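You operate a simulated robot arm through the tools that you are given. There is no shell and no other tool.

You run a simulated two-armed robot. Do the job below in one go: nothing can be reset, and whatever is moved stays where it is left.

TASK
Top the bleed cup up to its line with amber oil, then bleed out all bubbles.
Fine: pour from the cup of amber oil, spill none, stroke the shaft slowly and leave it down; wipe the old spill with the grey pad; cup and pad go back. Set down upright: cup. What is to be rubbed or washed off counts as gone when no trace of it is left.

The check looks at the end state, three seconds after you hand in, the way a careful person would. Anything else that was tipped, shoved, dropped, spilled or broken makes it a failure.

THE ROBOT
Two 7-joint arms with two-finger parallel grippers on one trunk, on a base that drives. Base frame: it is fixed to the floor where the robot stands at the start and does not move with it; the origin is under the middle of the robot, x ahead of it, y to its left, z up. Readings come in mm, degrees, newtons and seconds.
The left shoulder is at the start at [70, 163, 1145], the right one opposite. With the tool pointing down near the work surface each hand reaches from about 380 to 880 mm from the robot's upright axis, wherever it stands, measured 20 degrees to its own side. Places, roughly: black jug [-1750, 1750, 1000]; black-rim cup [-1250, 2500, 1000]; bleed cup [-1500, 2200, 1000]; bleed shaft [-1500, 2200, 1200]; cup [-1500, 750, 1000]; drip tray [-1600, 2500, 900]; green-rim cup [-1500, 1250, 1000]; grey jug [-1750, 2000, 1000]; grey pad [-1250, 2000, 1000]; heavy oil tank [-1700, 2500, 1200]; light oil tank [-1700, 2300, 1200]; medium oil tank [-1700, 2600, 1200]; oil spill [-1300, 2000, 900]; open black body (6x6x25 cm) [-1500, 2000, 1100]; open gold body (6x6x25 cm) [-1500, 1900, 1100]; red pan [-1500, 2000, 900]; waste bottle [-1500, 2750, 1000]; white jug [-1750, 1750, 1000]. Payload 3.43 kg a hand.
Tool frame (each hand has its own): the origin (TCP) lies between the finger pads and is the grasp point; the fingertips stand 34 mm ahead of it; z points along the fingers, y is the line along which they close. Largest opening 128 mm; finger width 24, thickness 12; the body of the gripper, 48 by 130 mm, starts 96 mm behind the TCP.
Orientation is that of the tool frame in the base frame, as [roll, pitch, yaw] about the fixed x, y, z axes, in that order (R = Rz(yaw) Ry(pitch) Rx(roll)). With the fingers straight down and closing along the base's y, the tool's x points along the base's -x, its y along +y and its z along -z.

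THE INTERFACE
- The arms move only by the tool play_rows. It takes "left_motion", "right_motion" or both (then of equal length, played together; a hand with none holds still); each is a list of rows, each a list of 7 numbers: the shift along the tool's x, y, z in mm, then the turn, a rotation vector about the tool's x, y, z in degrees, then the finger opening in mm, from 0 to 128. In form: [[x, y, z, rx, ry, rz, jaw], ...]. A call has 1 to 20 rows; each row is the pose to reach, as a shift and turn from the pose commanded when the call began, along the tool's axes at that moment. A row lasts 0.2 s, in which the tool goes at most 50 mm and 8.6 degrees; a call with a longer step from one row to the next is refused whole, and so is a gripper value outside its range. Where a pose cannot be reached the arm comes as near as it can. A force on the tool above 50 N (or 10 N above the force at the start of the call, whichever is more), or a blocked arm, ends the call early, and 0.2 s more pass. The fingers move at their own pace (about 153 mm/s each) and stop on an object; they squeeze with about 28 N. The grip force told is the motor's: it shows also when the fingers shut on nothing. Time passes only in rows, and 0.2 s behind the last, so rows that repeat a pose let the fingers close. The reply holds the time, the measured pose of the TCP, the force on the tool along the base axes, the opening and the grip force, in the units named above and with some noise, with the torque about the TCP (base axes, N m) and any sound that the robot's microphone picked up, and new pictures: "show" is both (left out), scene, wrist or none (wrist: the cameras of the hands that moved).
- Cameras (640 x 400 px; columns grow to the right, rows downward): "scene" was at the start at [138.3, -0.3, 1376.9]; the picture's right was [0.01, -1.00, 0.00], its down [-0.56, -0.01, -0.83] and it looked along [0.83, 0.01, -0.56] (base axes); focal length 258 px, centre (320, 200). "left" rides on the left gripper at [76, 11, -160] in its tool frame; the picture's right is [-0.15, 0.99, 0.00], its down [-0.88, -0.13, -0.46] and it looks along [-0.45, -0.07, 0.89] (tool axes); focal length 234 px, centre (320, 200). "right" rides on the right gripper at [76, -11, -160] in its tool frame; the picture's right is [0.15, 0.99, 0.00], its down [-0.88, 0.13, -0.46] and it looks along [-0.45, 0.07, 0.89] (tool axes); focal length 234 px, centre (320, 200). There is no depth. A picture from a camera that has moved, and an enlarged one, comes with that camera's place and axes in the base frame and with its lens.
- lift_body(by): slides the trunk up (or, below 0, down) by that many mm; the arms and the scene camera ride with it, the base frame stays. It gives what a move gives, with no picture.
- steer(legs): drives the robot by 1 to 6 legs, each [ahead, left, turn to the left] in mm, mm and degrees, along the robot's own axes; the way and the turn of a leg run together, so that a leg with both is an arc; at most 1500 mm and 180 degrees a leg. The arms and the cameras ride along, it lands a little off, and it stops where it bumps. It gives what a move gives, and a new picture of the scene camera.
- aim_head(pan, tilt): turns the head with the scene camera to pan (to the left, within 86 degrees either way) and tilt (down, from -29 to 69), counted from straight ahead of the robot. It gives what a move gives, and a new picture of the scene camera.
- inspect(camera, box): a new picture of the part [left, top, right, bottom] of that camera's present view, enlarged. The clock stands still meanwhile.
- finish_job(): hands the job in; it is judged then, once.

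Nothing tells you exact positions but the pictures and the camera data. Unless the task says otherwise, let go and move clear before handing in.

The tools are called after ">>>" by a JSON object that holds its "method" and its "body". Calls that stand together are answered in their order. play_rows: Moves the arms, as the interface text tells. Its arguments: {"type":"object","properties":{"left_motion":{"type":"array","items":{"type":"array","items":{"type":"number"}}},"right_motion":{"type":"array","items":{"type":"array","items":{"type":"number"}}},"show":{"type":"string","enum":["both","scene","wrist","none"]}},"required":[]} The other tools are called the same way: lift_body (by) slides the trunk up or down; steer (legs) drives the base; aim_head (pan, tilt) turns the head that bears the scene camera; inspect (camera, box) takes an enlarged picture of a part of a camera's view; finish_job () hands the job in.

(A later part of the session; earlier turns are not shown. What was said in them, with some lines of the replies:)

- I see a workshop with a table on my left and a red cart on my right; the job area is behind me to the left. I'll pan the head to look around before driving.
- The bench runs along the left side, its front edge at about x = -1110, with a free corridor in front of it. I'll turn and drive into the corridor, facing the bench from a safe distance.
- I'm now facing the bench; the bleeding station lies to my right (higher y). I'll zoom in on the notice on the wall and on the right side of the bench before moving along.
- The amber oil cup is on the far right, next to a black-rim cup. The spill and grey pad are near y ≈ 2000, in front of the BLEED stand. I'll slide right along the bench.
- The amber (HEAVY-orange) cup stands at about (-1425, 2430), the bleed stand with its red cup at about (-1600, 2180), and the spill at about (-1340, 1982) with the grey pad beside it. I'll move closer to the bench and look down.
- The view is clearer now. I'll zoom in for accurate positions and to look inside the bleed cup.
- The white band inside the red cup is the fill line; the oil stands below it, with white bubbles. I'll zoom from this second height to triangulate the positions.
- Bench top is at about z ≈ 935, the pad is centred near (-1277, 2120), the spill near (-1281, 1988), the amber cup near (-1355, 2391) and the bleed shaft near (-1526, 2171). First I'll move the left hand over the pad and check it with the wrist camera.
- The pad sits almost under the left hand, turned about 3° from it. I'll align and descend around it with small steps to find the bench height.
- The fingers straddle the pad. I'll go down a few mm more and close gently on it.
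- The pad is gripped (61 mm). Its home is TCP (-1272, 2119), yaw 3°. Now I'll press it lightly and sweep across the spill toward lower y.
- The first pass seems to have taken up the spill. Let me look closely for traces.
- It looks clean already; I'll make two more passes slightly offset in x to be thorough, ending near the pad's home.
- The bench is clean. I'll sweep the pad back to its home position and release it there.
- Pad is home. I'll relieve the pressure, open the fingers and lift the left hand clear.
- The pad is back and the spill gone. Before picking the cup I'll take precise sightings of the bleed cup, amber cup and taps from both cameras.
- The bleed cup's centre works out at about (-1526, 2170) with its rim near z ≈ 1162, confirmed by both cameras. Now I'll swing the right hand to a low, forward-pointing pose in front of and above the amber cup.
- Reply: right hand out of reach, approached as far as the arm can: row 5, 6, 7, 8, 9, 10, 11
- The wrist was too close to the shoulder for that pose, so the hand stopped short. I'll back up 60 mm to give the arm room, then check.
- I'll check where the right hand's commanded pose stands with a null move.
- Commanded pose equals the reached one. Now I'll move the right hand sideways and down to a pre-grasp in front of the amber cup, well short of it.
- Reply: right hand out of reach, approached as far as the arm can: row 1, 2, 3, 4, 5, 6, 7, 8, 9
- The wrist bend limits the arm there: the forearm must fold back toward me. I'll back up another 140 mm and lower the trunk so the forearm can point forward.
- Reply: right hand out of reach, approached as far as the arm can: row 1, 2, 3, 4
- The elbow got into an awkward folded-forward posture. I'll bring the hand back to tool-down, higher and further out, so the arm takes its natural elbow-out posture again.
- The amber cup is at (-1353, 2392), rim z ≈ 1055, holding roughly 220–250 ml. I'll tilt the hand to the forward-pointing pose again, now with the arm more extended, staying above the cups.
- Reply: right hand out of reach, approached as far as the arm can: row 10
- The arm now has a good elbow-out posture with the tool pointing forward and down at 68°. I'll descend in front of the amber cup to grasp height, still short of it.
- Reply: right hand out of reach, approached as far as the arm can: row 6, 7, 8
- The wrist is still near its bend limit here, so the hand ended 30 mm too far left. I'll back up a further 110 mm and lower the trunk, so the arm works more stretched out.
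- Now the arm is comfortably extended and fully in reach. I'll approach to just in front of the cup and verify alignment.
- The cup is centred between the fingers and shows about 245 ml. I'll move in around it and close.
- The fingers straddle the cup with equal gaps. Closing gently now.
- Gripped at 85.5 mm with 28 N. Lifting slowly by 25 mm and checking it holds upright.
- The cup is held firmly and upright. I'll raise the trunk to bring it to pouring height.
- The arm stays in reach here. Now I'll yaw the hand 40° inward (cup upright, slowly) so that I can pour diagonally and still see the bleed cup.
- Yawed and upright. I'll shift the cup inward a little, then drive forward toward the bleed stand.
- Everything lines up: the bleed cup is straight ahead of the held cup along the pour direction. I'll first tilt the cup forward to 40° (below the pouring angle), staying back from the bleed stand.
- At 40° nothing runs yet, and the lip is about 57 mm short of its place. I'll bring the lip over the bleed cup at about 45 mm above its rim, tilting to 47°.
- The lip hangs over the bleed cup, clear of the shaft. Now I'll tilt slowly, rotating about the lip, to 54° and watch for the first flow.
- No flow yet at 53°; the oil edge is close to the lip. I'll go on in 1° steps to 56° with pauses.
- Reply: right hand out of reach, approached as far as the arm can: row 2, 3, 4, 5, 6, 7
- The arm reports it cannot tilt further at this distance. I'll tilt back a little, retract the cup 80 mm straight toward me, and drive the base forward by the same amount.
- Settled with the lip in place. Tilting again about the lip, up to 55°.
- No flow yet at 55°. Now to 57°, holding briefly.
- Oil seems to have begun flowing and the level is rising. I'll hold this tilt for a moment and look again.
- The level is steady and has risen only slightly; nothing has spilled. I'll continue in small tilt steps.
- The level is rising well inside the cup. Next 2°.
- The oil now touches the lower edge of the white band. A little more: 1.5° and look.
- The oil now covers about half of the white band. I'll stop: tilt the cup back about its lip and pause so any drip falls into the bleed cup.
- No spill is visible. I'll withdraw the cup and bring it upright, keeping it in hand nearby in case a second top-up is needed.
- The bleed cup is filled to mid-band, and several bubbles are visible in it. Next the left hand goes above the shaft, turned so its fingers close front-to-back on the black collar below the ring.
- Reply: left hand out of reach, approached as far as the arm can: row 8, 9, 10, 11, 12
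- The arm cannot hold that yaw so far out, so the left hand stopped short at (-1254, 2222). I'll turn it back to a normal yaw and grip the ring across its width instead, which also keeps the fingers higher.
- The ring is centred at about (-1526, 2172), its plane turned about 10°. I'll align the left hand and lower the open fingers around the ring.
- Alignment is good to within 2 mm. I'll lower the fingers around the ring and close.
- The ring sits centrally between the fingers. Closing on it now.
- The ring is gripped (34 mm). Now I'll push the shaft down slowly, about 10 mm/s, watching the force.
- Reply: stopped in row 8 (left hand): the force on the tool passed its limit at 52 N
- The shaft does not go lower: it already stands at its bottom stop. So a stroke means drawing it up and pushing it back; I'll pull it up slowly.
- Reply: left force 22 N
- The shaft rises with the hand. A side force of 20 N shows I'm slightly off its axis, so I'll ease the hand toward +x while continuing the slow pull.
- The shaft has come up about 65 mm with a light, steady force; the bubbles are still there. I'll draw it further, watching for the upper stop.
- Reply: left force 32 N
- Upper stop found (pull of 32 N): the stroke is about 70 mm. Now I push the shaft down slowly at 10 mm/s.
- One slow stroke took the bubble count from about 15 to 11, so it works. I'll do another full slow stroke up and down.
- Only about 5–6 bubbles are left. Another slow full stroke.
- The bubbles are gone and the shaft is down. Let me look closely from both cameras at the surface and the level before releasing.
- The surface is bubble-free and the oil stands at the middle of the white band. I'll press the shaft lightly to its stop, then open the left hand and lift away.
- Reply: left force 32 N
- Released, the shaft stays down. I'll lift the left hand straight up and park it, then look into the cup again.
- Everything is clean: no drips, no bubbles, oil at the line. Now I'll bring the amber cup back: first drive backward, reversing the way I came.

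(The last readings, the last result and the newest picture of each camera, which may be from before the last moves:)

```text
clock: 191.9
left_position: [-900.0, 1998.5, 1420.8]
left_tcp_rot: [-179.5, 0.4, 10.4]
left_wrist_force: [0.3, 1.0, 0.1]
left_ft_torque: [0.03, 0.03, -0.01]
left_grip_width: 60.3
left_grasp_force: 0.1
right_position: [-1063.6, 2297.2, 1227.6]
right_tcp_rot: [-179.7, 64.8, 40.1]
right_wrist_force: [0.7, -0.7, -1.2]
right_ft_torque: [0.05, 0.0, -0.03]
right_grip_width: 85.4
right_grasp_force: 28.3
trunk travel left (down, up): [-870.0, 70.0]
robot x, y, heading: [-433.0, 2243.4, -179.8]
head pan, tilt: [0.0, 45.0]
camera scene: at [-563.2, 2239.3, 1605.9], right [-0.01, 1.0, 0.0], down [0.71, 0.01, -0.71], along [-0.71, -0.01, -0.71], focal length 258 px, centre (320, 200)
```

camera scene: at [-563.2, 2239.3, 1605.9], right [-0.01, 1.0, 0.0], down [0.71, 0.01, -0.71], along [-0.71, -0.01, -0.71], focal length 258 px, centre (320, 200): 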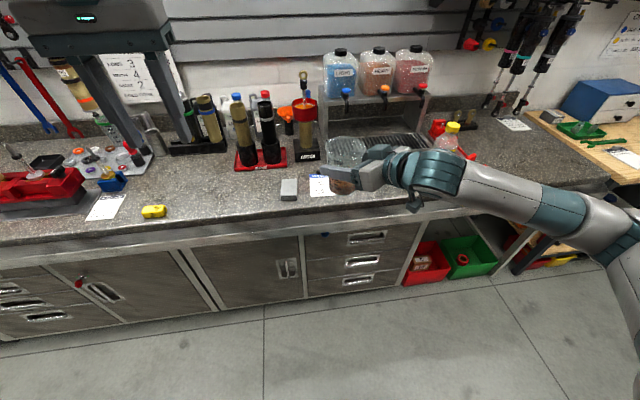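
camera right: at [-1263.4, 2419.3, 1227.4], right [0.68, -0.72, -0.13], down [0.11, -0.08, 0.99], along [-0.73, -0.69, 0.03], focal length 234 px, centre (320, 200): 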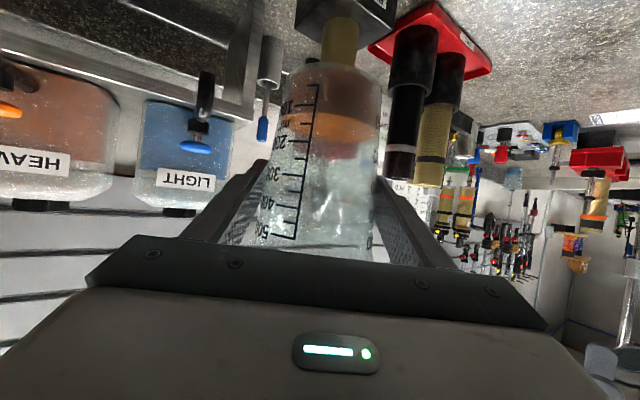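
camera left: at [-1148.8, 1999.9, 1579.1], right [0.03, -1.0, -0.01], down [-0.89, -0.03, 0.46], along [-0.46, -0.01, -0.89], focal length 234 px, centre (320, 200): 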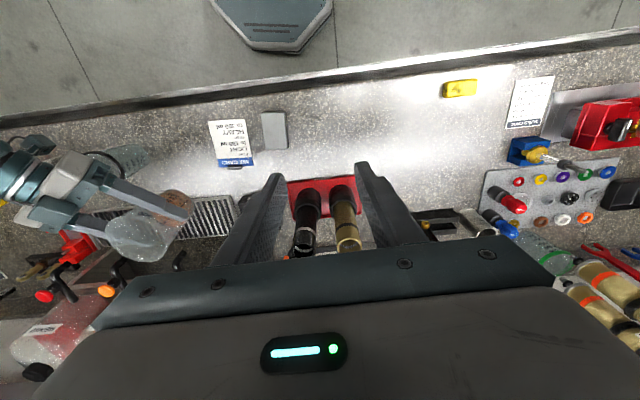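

>>> {"method": "play_rows", "body": {"right_motion": [[-2.4, -16.8, 5.1, 0, 0, 0, 76], [-4.8, -33.5, 10.3, 0, 0, 0, 76], [-7.2, -50.3, 15.4, 0, 0, 0, 76], [-9.6, -67.1, 20.5, 0, 0, 0, 76], [-12, -83.9, 25.7, 0, 0, 0, 76], [-14.5, -100.6, 30.8, 0, 0, 0, 76], [-16.9, -117.4, 35.9, 0, 0, 0, 76], [-19.3, -134.2, 41, 0, 0, 0, 76], [-21.7, -151, 46.2, 0, 0, 0, 76], [-24.1, -167.7, 51.3, 0, 0, 0, 76]], "show": "none"}}

>>> {"method": "play_rows", "body": {"right_motion": [[0, 0, 0, 3.6, 0, 1.7, 76], [0, 0, 0, 7.3, 0, 3.4, 76], [0, 0, 0, 10.9, 0, 5.2, 76], [0, 0, 0, 14.6, 0, 6.9, 76], [0, 0, 0, 18.2, 0, 8.6, 76], [0, 0, 0, 21.9, 0, 10.3, 76], [0, 0, 0, 25.5, 0, 12, 76], [0, 0, 0, 29.2, 0, 13.8, 76], [0, 0, 0, 32.8, 0, 15.5, 76], [0, 0, 0, 36.5, 0, 17.2, 76]], "show": "both"}}

```text
clock: 194.1
left_position: [-901.1, 1999.8, 1420.0]
left_tcp_rot: [-179.6, 0.4, 10.4]
left_wrist_force: [-0.7, -0.3, 0.0]
left_ft_torque: [0.02, 0.0, -0.01]
left_grip_width: 59.9
left_grasp_force: 0.1
right_position: [-1218.5, 2389.6, 1228.5]
right_tcp_rot: [-179.9, 64.8, 40.0]
right_wrist_force: [0.7, 0.5, -1.7]
right_ft_torque: [0.04, 0.01, 0.0]
right_grip_width: 85.2
right_grasp_force: 28.2
trunk travel left (down, up): [-870.0, 70.0]
robot x, y, heading: [-436.1, 2241.8, -179.7]
head pan, tilt: [0.0, 45.0]
```

```text
clock: 196.3
left_position: [-899.8, 1998.0, 1418.3]
left_tcp_rot: [-179.5, 0.3, 10.4]
left_wrist_force: [0.4, 0.4, 0.4]
left_ft_torque: [0.06, 0.04, -0.03]
left_grip_width: 60.1
left_grasp_force: 0.1
right_position: [-1216.4, 2389.7, 1227.2]
right_tcp_rot: [180.0, 64.8, -0.5]
right_wrist_force: [0.4, 0.8, -1.6]
right_ft_torque: [0.01, -0.01, -0.01]
right_grip_width: 85.6
right_grasp_force: 28.1
trunk travel left (down, up): [-870.0, 70.0]
robot x, y, heading: [-434.1, 2241.5, -179.6]
head pan, tilt: [0.0, 45.0]
camera scene: at [-564.7, 2238.3, 1605.7], right [-0.01, 1.0, 0.0], down [0.71, 0.01, -0.71], along [-0.71, 0.0, -0.71], focal length 258 px, centre (320, 200)
camera right: at [-1039.0, 2396.8, 1226.9], right [0.05, -0.99, -0.13], down [0.04, -0.13, 0.99], along [-1.0, -0.06, 0.03], focal length 234 px, centre (320, 200)
```

scene: 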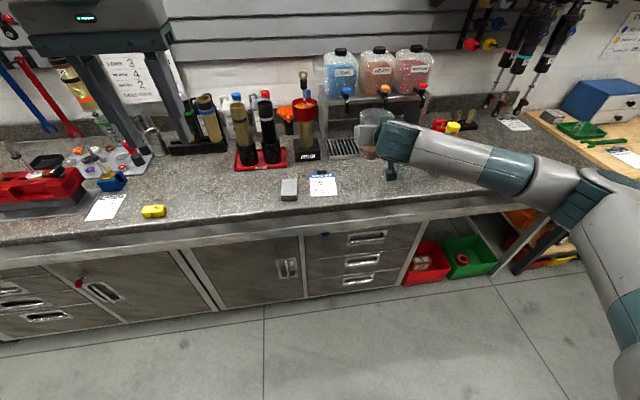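
right: 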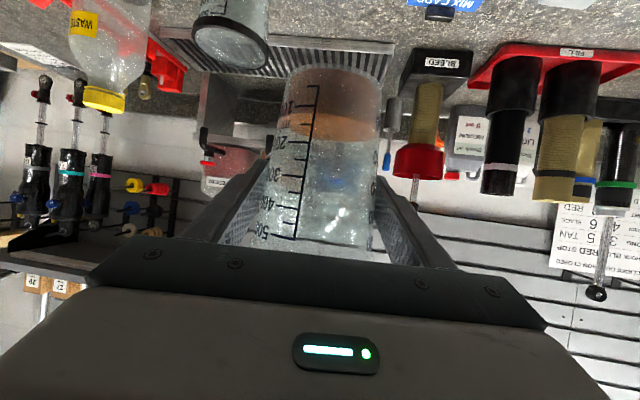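

>>> {"method": "play_rows", "body": {"right_motion": [[-5.7, 0, 12.1, 0, 0, 0, 76], [-11.4, 0, 24.2, 0, 0, 0, 76], [-17.1, 0, 36.3, 0, 0, 0, 76], [-22.8, 0, 48.4, 0, 0, 0, 76], [-28.5, 0, 60.5, 0, 0, 0, 76], [-34.1, 0, 72.6, 0, 0, 0, 76], [-39.8, 0, 84.7, 0, 0, 0, 76], [-45.5, 0, 96.8, 0, 0, 0, 76], [-51.2, -0.1, 108.9, 0, 0, 0, 76], [-56.9, -0.1, 121, 0, 0, 0, 76]], "show": "none"}}

>>> {"method": "lift_body", "body": {"by": -185}}

>>> {"method": "play_rows", "body": {"right_motion": [[0, 0, 0, 0, 0, 0, 76], [0, 0, 0, 0, 0, 0, 76]], "show": "both"}}

```text
clock: 198.5
left_position: [-900.6, 1998.5, 1420.7]
left_tcp_rot: [-179.5, 0.2, 10.4]
left_wrist_force: [0.2, -0.3, 0.2]
left_ft_torque: [0.02, 0.0, -0.03]
left_grip_width: 60.0
left_grasp_force: 0.0
right_position: [-1350.7, 2389.6, 1227.1]
right_tcp_rot: [-179.8, 64.9, -0.4]
right_wrist_force: [0.6, -0.6, -1.3]
right_ft_torque: [-0.01, -0.02, -0.02]
right_grip_width: 85.3
right_grasp_force: 27.6
trunk travel left (down, up): [-870.0, 70.0]
robot x, y, heading: [-433.5, 2241.9, -179.6]
head pan, tilt: [0.0, 45.0]
```

```text
clock: 200.6
left_position: [-899.3, 1998.6, 1235.2]
left_tcp_rot: [-179.5, 0.3, 10.4]
left_wrist_force: [0.1, -0.9, -0.2]
left_ft_torque: [-0.01, 0.0, -0.02]
left_grip_width: 60.0
left_grasp_force: 0.1
right_position: [-1351.1, 2391.7, 1042.1]
right_tcp_rot: [-179.9, 64.9, -0.5]
right_wrist_force: [-0.1, -0.4, -1.1]
right_ft_torque: [-0.02, -0.01, -0.02]
right_grip_width: 85.5
right_grasp_force: 27.8
trunk travel left (down, up): [-685.0, 255.0]
robot x, y, heading: [-429.9, 2237.7, -179.6]
head pan, tilt: [0.0, 45.0]
```

```text
clock: 201.2
left_position: [-899.2, 1999.1, 1234.8]
left_tcp_rot: [-179.7, 0.4, 10.4]
left_wrist_force: [0.2, 0.4, 1.3]
left_ft_torque: [-0.02, 0.02, 0.03]
left_grip_width: 60.1
left_grasp_force: 0.2
right_position: [-1350.4, 2391.2, 1042.2]
right_tcp_rot: [-179.9, 64.7, -0.5]
right_wrist_force: [-1.1, 0.7, -1.2]
right_ft_torque: [0.01, -0.02, 0.01]
right_grip_width: 85.5
right_grasp_force: 27.9
trunk travel left (down, up): [-685.0, 255.0]
robot x, y, heading: [-432.4, 2242.2, -179.5]
head pan, tilt: [0.0, 45.0]
camera scene: at [-564.6, 2239.3, 1420.8], right [-0.01, 1.0, 0.0], down [0.71, 0.01, -0.71], along [-0.71, -0.01, -0.71], focal length 258 px, centre (320, 200)
camera right: at [-1173.5, 2399.4, 1042.4], right [0.05, -0.99, -0.13], down [0.04, -0.13, 0.99], along [-1.0, -0.06, 0.03], focal length 234 px, centre (320, 200)
```

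scene: 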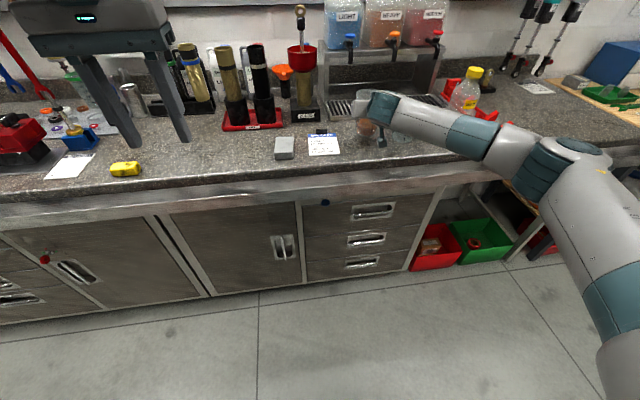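
right: 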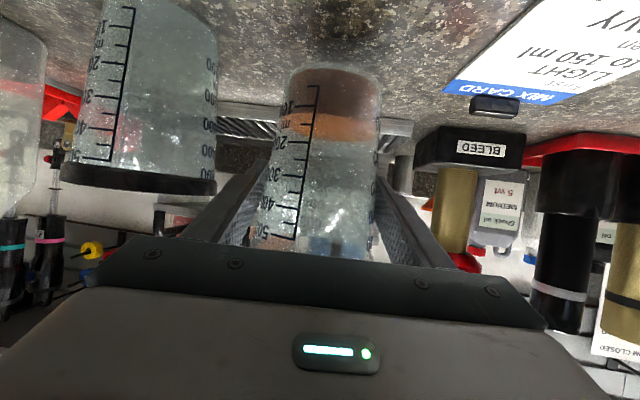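

Right above its home spot. Lowering the cup gently the last 31 mm.

>>> {"method": "play_rows", "body": {"right_motion": [[4.5, 0, 2.1, 0, 0, 0, 76], [9, 0, 4.3, 0, 0, 0, 76], [13.6, 0, 6.4, 0, 0, 0, 76], [18.1, 0, 8.5, 0, 0, 0, 76], [21.7, 0, 10.2, 0, 0, 0, 76], [24.4, 0, 11.5, 0, 0, 0, 76], [25.8, 0, 12.1, 0, 0, 0, 76], [27.1, 0, 12.8, 0, 0, 0, 76], [27.6, 0, 13, 0, 0, 0, 76]], "show": "wrist"}}

```text
clock: 203.2
left_position: [-899.9, 1999.4, 1234.8]
left_tcp_rot: [-179.6, 0.3, 10.3]
left_wrist_force: [0.8, 0.5, -0.5]
left_ft_torque: [0.02, 0.0, 0.01]
left_grip_width: 60.1
left_grasp_force: 0.0
right_position: [-1350.4, 2391.2, 1011.8]
right_tcp_rot: [-180.0, 64.8, -0.5]
right_wrist_force: [-0.2, 0.6, -1.7]
right_ft_torque: [-0.01, -0.01, -0.01]
right_grip_width: 85.6
right_grasp_force: 27.9
trunk travel left (down, up): [-685.0, 255.0]
robot x, y, heading: [-436.1, 2239.5, -179.6]
head pan, tilt: [0.0, 45.0]
camera right: at [-1173.9, 2398.5, 1011.3], right [0.05, -0.99, -0.13], down [0.04, -0.13, 0.99], along [-1.0, -0.06, 0.03], focal length 234 px, centre (320, 200)
```

right: 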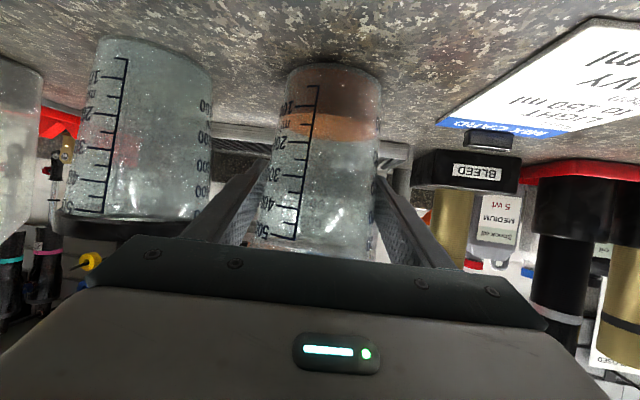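

>>> {"method": "play_rows", "body": {"right_motion": [[0.5, 0, 0.2, 0, 0, 0, 76], [0.9, 0, 0.4, 0, 0, 0, 76], [1.4, 0, 0.6, 0, 0, 0, 76], [1.4, 0, 0.6, 0, 0, 0, 76]], "show": "none"}}

```text
clock: 204.2
left_position: [-899.1, 1999.7, 1234.2]
left_tcp_rot: [-179.5, 0.4, 10.5]
left_wrist_force: [-0.5, 0.4, 0.1]
left_ft_torque: [0.0, -0.02, 0.01]
left_grip_width: 60.2
left_grasp_force: 0.0
right_position: [-1350.9, 2390.3, 1010.0]
right_tcp_rot: [-179.9, 65.0, -0.6]
right_wrist_force: [-1.6, 0.7, 4.0]
right_ft_torque: [0.14, 0.29, 0.07]
right_grip_width: 85.4
right_grasp_force: 28.3
trunk travel left (down, up): [-685.0, 255.0]
robot x, y, heading: [-433.4, 2242.7, -179.5]
head pan, tilt: [0.0, 45.0]
```

The cup now rests on the bench (upward 4 N). Opening the fingers slowly and backing straight out.

>>> {"method": "play_rows", "body": {"right_motion": [[0, 0, 0, 0, 0, 0, 87], [0, 0, 0, 0, 0, 0, 89], [0, 0, 0, 0, 0, 0, 92], [0, 0, 0, 0, 0, 0, 96], [0, 0, 0, 0, 0, 0, 100], [0, 0, 0, 0, 0, 0, 104], [0, 0, 0, 0, 0, 0, 108], [0, 0, 0, 0, 0, 0, 108]], "show": "wrist"}}

>>> {"method": "inspect", "body": {"camera": "right", "box": [200, 50, 440, 260]}}

```text
clock: 206.0
left_position: [-899.2, 1998.9, 1234.2]
left_tcp_rot: [-179.5, 0.3, 10.3]
left_wrist_force: [0.2, 0.3, 0.7]
left_ft_torque: [0.02, 0.01, -0.03]
left_grip_width: 59.8
left_grasp_force: 0.0
right_position: [-1350.4, 2390.3, 1010.3]
right_tcp_rot: [-179.9, 64.9, -0.5]
right_wrist_force: [-0.2, 0.1, -0.8]
right_ft_torque: [-0.01, 0.0, -0.02]
right_grip_width: 108.1
right_grasp_force: 0.0
trunk travel left (down, up): [-685.0, 255.0]
robot x, y, heading: [-428.2, 2243.1, -179.4]
head pan, tilt: [0.0, 45.0]
camera right: at [-1173.3, 2398.6, 1010.0], right [0.05, -0.99, -0.13], down [0.04, -0.13, 0.99], along [-1.0, -0.06, 0.03], focal length 234 px, centre (320, 200)
```

right: 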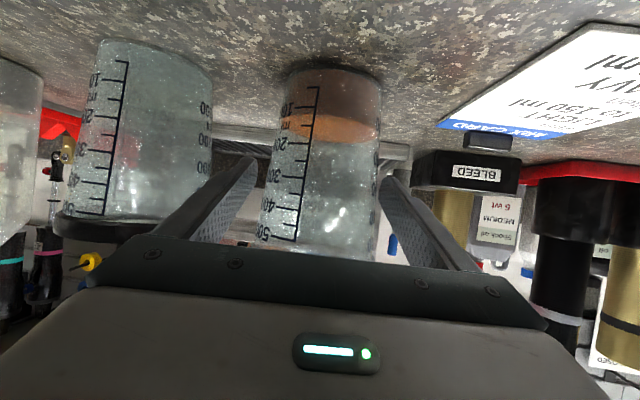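

```text
1.90 times, centred on (320, 155) of right
camera zoom: at [-1173.3, 2398.6, 1010.0], right [0.05, -0.99, -0.13], down [0.04, -0.13, 0.99], along [-1.0, -0.06, 0.03], focal length 446 px, centre (320, 286)
```

zoom: 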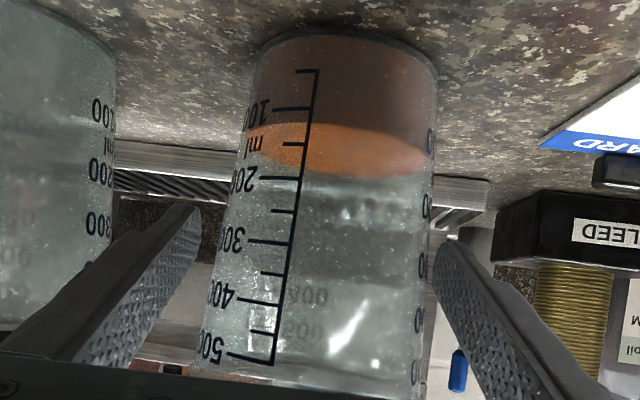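

The cup stands upright in its place. Backing the right hand straight out.

>>> {"method": "play_rows", "body": {"right_motion": [[4.2, -0.1, -9, 0, 0, 0, 108], [8.5, -0.2, -18, 0, 0, 0, 108], [14.8, -0.3, -31.7, 0, 0, 0, 108], [21.2, -0.4, -45.3, 0, 0, 0, 108], [29.7, -0.6, -63.4, 0, 0, 0, 108], [38.2, -0.8, -81.5, 0, 0, 0, 108], [46.7, -0.9, -99.6, 0, 0, 0, 108], [55.1, -1.1, -117.7, 0, 0, 0, 108]], "show": "both"}}

>>> {"method": "lift_body", "body": {"by": 200}}

>>> {"method": "inspect", "body": {"camera": "scene", "box": [0, 0, 640, 400]}}

```text
clock: 207.8
left_position: [-899.8, 1999.2, 1235.7]
left_tcp_rot: [-179.5, 0.3, 10.4]
left_wrist_force: [0.4, 0.1, -0.2]
left_ft_torque: [0.0, -0.01, -0.01]
left_grip_width: 60.0
left_grasp_force: 0.0
right_position: [-1220.8, 2389.3, 1010.9]
right_tcp_rot: [180.0, 65.0, -0.6]
right_wrist_force: [0.2, -0.4, -0.2]
right_ft_torque: [0.01, 0.02, -0.01]
right_grip_width: 107.9
right_grasp_force: 0.0
trunk travel left (down, up): [-685.0, 255.0]
robot x, y, heading: [-431.2, 2244.2, -179.6]
head pan, tilt: [0.0, 45.0]
camera scene: at [-563.8, 2239.3, 1420.8], right [-0.01, 1.0, 0.0], down [0.71, 0.01, -0.71], along [-0.71, -0.01, -0.71], focal length 258 px, centre (320, 200)
camera right: at [-1042.7, 2397.5, 1010.6], right [0.05, -0.99, -0.13], down [0.04, -0.13, 0.99], along [-1.0, -0.06, 0.03], focal length 234 px, centre (320, 200)
```

scene: 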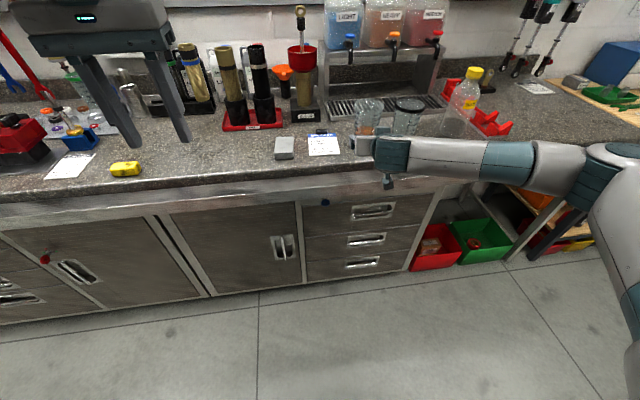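
right: 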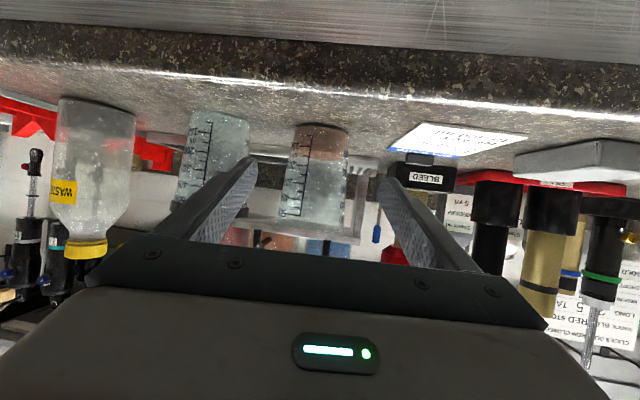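

```text
clock: 209.9
left_position: [-898.8, 1998.0, 1434.4]
left_tcp_rot: [-179.6, 0.3, 10.5]
left_wrist_force: [0.4, -0.1, 0.3]
left_ft_torque: [-0.02, -0.04, 0.06]
left_grip_width: 59.8
left_grasp_force: 0.1
right_position: [-1219.9, 2388.9, 1210.8]
right_tcp_rot: [-179.9, 64.8, -0.5]
right_wrist_force: [0.7, 0.3, -0.5]
right_ft_torque: [0.0, -0.03, 0.01]
right_grip_width: 107.8
right_grasp_force: 0.1
trunk travel left (down, up): [-885.0, 55.0]
robot x, y, heading: [-428.8, 2240.0, -179.6]
head pan, tilt: [0.0, 45.0]
```

```text
1.00 times, centred on (320, 200) of scene (not enlarged: the box is as wide or as high as the picture)
camera zoom: at [-564.6, 2239.2, 1620.7], right [-0.01, 1.0, 0.0], down [0.71, 0.01, -0.71], along [-0.71, -0.01, -0.71], focal length 258 px, centre (320, 200)
```

zoom: 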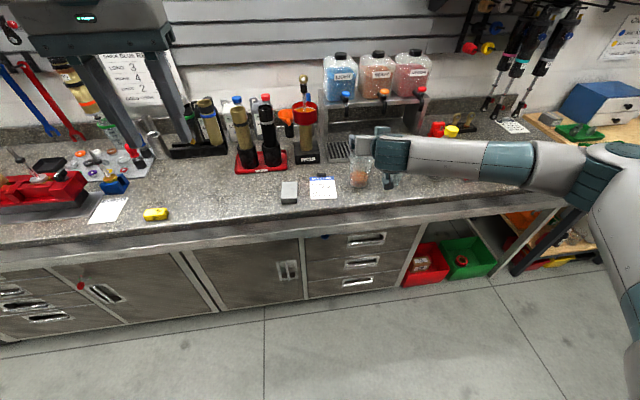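

Both cup and pad are back. I'll park the right hand higher and then drive a bit closer for a final look at everything.

>>> {"method": "play_rows", "body": {"right_motion": [[-14, -7, -15, 0, 8, 0, 108], [-28, -15, -30, 0, 16, 0, 108], [-41, -22, -44, 0, 24, 0, 108], [-55, -30, -59, 0, 32, 0, 108], [-69, -37, -74, 0, 40, 0, 108], [-83, -45, -89, 0, 48, 0, 108], [-96, -52, -103, 0, 56, 0, 108], [-110, -60, -118, 0, 64.5, 0, 108]], "show": "none"}}

>>> {"method": "steer", "body": {"legs": [[250, 0, 0]]}}

>>> {"method": "inspect", "body": {"camera": "scene", "box": [200, 100, 460, 280]}}

>>> {"method": "inspect", "body": {"camera": "scene", "box": [270, 90, 350, 210]}}

```text
clock: 211.8
left_position: [-899.1, 1998.6, 1434.8]
left_tcp_rot: [-179.4, 0.3, 10.4]
left_wrist_force: [-0.2, -0.8, -0.2]
left_ft_torque: [0.04, -0.04, -0.03]
left_grip_width: 60.0
left_grasp_force: 0.2
right_position: [-1161.3, 2447.6, 1361.0]
right_tcp_rot: [-180.0, 0.2, -0.6]
right_wrist_force: [0.1, 0.4, -0.3]
right_ft_torque: [-0.01, 0.01, 0.03]
right_grip_width: 108.2
right_grasp_force: 0.0
trunk travel left (down, up): [-885.0, 55.0]
robot x, y, heading: [-433.8, 2242.1, -179.5]
head pan, tilt: [0.0, 45.0]
```

```text
clock: 213.6
left_position: [-1153.1, 1995.7, 1436.2]
left_tcp_rot: [-179.5, 0.4, 10.6]
left_wrist_force: [-0.2, 0.8, 0.7]
left_ft_torque: [-0.02, 0.03, 0.03]
left_grip_width: 60.0
left_grasp_force: 0.0
right_position: [-1415.8, 2444.0, 1362.6]
right_tcp_rot: [-180.0, 0.5, -0.3]
right_wrist_force: [0.9, -1.0, 0.5]
right_ft_torque: [0.01, 0.01, -0.01]
right_grip_width: 107.9
right_grasp_force: 0.0
trunk travel left (down, up): [-885.0, 55.0]
robot x, y, heading: [-687.7, 2238.1, -179.4]
head pan, tilt: [0.0, 45.0]
camera scene: at [-817.8, 2236.6, 1621.1], right [-0.01, 1.0, 0.0], down [0.71, 0.01, -0.71], along [-0.71, -0.01, -0.71], focal length 258 px, centre (320, 200)
```

scene: 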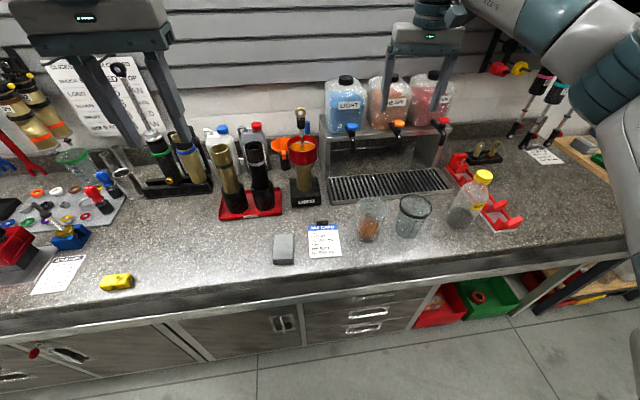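

```text
2.22 times, centred on (330, 190) of scene
camera zoom: at [-817.8, 2236.6, 1621.1], right [-0.01, 1.0, 0.0], down [0.71, 0.01, -0.71], along [-0.71, -0.01, -0.71], focal length 572 px, centre (298, 222)
```

zoom: 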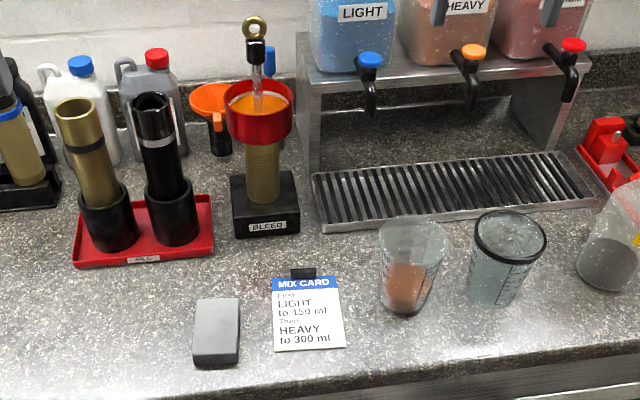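

```text
3.33 times, centred on (310, 150) of scene
camera zoom: at [-817.8, 2236.6, 1621.1], right [-0.01, 1.0, 0.0], down [0.71, 0.01, -0.71], along [-0.71, -0.01, -0.71], focal length 859 px, centre (353, 367)
```

zoom: 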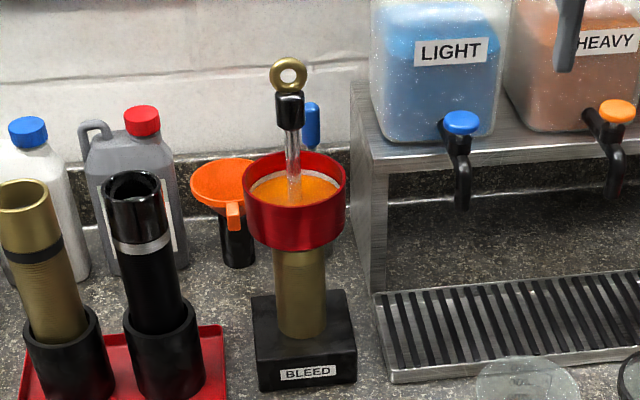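

All in place. I'll take one last steep view into the bleed cup with the left wrist camera and zoom on the wiped bench area.

>>> {"method": "play_rows", "body": {"left_motion": [[-32, -25, 0, 0, 0, 0, 60], [-64, -50, 0, 0, 0, 0, 60], [-95, -74, 0, 0, 0, 0, 60], [-127, -99, 0, 0, 0, 0, 60], [-159, -124, 0, 0, 0, 0, 60], [-190, -149, 0, 0, 0, 0, 60], [-222, -173, 0, 0, 0, 0, 60]], "show": "wrist"}}

>>> {"method": "inspect", "body": {"camera": "left", "box": [260, 120, 360, 200]}}

>>> {"method": "inspect", "body": {"camera": "scene", "box": [180, 210, 320, 290]}}

>>> {"method": "inspect", "body": {"camera": "scene", "box": [270, 160, 400, 260]}}

```text
clock: 215.2
left_position: [-1407.6, 2128.3, 1436.0]
left_tcp_rot: [-179.7, 0.2, 10.6]
left_wrist_force: [-0.2, -0.2, 0.7]
left_ft_torque: [-0.03, 0.0, -0.03]
left_grip_width: 60.1
left_grasp_force: 0.0
right_position: [-1419.4, 2445.1, 1359.8]
right_tcp_rot: [180.0, 0.3, -0.3]
right_wrist_force: [0.8, 0.7, -0.5]
right_ft_torque: [-0.04, -0.01, 0.01]
right_grip_width: 108.0
right_grasp_force: 0.1
trunk travel left (down, up): [-885.0, 55.0]
robot x, y, heading: [-690.1, 2234.7, -179.4]
head pan, tilt: [0.0, 45.0]
camera left: at [-1330.6, 2129.9, 1594.6], right [0.04, -1.0, -0.01], down [-0.89, -0.04, 0.46], along [-0.46, -0.01, -0.89], focal length 234 px, centre (320, 200)
```

left: 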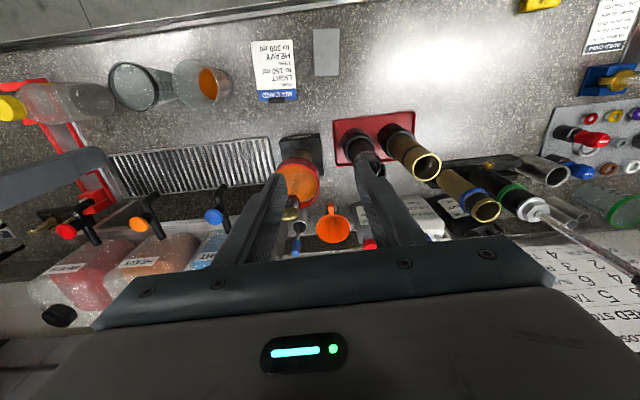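

```text
5.00 times, centred on (310, 160) of left
camera zoom: at [-1330.6, 2129.9, 1594.6], right [0.04, -1.0, -0.01], down [-0.89, -0.04, 0.46], along [-0.46, -0.01, -0.89], focal length 1171 px, centre (370, 400)
```

zoom: 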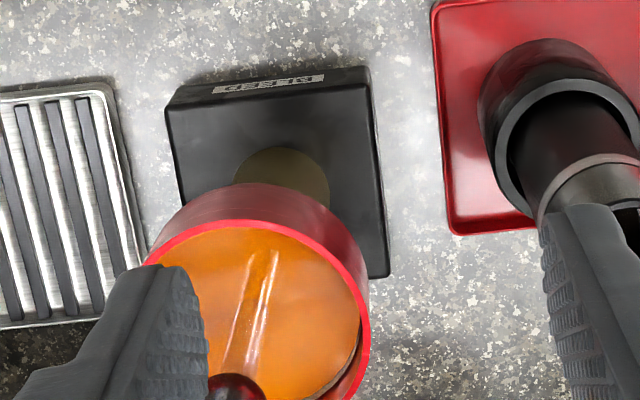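

```text
4.57 times, centred on (250, 250) of scene
camera zoom: at [-822.5, 2239.4, 1620.6], right [-0.01, 1.0, 0.0], down [0.71, 0.01, -0.71], along [-0.71, -0.01, -0.71], focal length 1178 px, centre (640, -29)
```

zoom: 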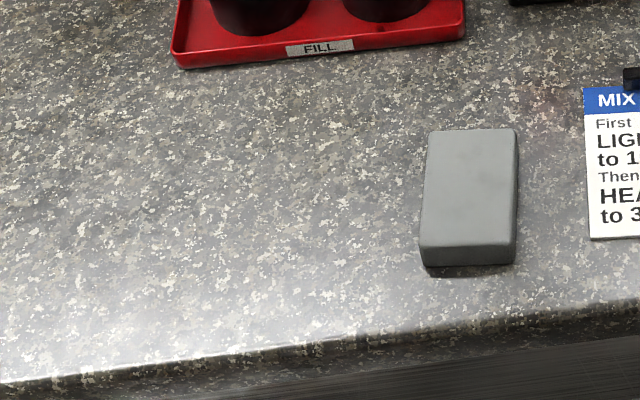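

```text
4.00 times, centred on (335, 210) of scene
camera zoom: at [-822.5, 2239.4, 1620.6], right [-0.01, 1.0, 0.0], down [0.71, 0.01, -0.71], along [-0.71, -0.01, -0.71], focal length 1030 px, centre (260, 160)
```

zoom: 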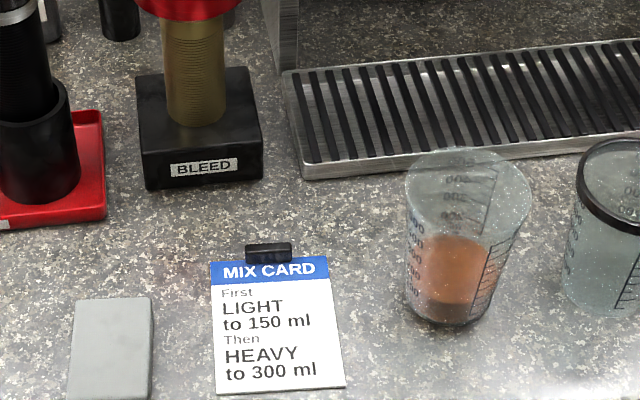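

>>> {"method": "inspect", "body": {"camera": "scene", "box": [284, 125, 324, 165]}}

```text
10.00 times, centred on (304, 145) of scene
camera zoom: at [-822.5, 2239.4, 1620.6], right [-0.01, 1.0, 0.0], down [0.71, 0.01, -0.71], along [-0.71, -0.01, -0.71], focal length 2576 px, centre (480, 750)
```

zoom: 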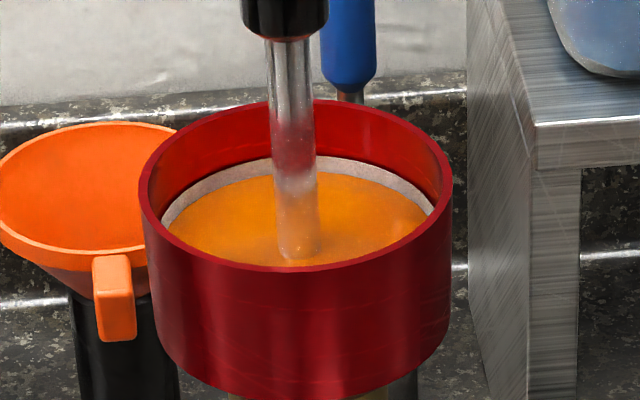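

The oil stands at mid-line with no bubbles, the shaft is down, and the bench is clean. I'll draw the left hand back clear and then hand in.

>>> {"method": "play_rows", "body": {"left_motion": [[32, 25, 0, 0, 0, 0, 60], [64, 50, 0, 0, 0, 0, 60], [95, 74, 0, 0, 0, 0, 60], [127, 99, 0, 0, 0, 0, 60], [159, 124, 0, 0, 0, 0, 60], [190, 149, 0, 0, 0, 0, 60], [222, 173, 0, 0, 0, 0, 60]], "show": "none"}}

>>> {"method": "steer", "body": {"legs": [[-250, 0, 0]]}}

```text
clock: 216.8
left_position: [-1152.4, 1996.6, 1434.1]
left_tcp_rot: [-179.4, 0.4, 10.6]
left_wrist_force: [-0.3, -0.4, -0.7]
left_ft_torque: [0.0, 0.04, -0.03]
left_grip_width: 60.0
left_grasp_force: 0.0
right_position: [-1416.4, 2443.4, 1362.7]
right_tcp_rot: [-179.8, 0.5, -0.4]
right_wrist_force: [-0.4, -0.3, -0.1]
right_ft_torque: [0.05, 0.01, 0.02]
right_grip_width: 108.5
right_grasp_force: 0.0
trunk travel left (down, up): [-885.0, 55.0]
robot x, y, heading: [-692.3, 2237.0, -179.3]
head pan, tilt: [0.0, 45.0]
```

```text
clock: 218.6
left_position: [-914.3, 1999.4, 1432.1]
left_tcp_rot: [-179.7, 0.2, 10.6]
left_wrist_force: [0.0, 0.4, 0.5]
left_ft_torque: [0.01, -0.04, 0.01]
left_grip_width: 60.0
left_grasp_force: 0.1
right_position: [-1177.9, 2446.1, 1358.9]
right_tcp_rot: [180.0, 0.1, -0.3]
right_wrist_force: [-1.1, -0.3, -0.6]
right_ft_torque: [0.0, 0.01, 0.03]
right_grip_width: 108.0
right_grasp_force: 0.0
trunk travel left (down, up): [-885.0, 55.0]
robot x, y, heading: [-446.9, 2241.4, -179.5]
head pan, tilt: [0.0, 45.0]
camera scene: at [-580.7, 2239.2, 1620.4], right [-0.01, 1.0, 0.0], down [0.71, 0.01, -0.71], along [-0.71, -0.01, -0.71], focal length 258 px, centre (320, 200)
```

scene: 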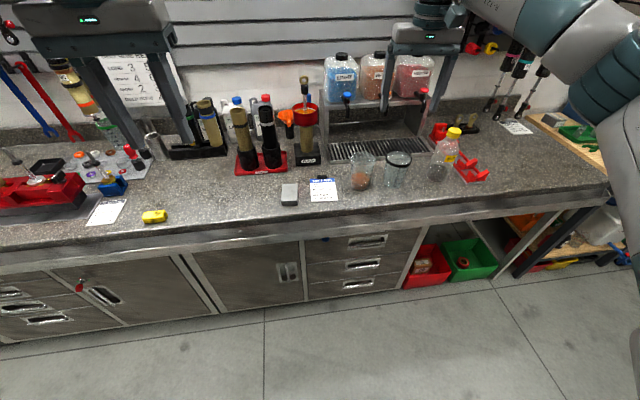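

Everything stands as it should: the bleed cup is filled to its line and free of bubbles, the shaft is down, the spill is wiped, and the cup and pad are back. I'm handing in.

>>> {"method": "finish_job", "body": {}}

```text
The job is handed in.
```

The bleed cup is topped up to its line with amber oil and shows no bubbles. I have handed the job in; the check's result has not come back to me.

- **Fill:** I poured from the amber oil cup, and the oil now stands at about the middle of the white band. I saw no drips on the bench or around the stand.
- **Bleed:** The shaft was already at its lower stop when I started. I drew it up and pushed it down three times over its full travel of about 70 mm, at around 10 mm/s. The last looks from both cameras showed no bubbles, and the shaft is left down.
- **Spill:** The grey pad took up the old spill, and close-up views show no trace of it.
- **Put back:** The pad and the amber cup are back in their places, within a few millimetres. The cup stands upright with roughly 130 ml left in it.

Both hands are empty and clear of the bench. I saw nothing else tipped or moved.
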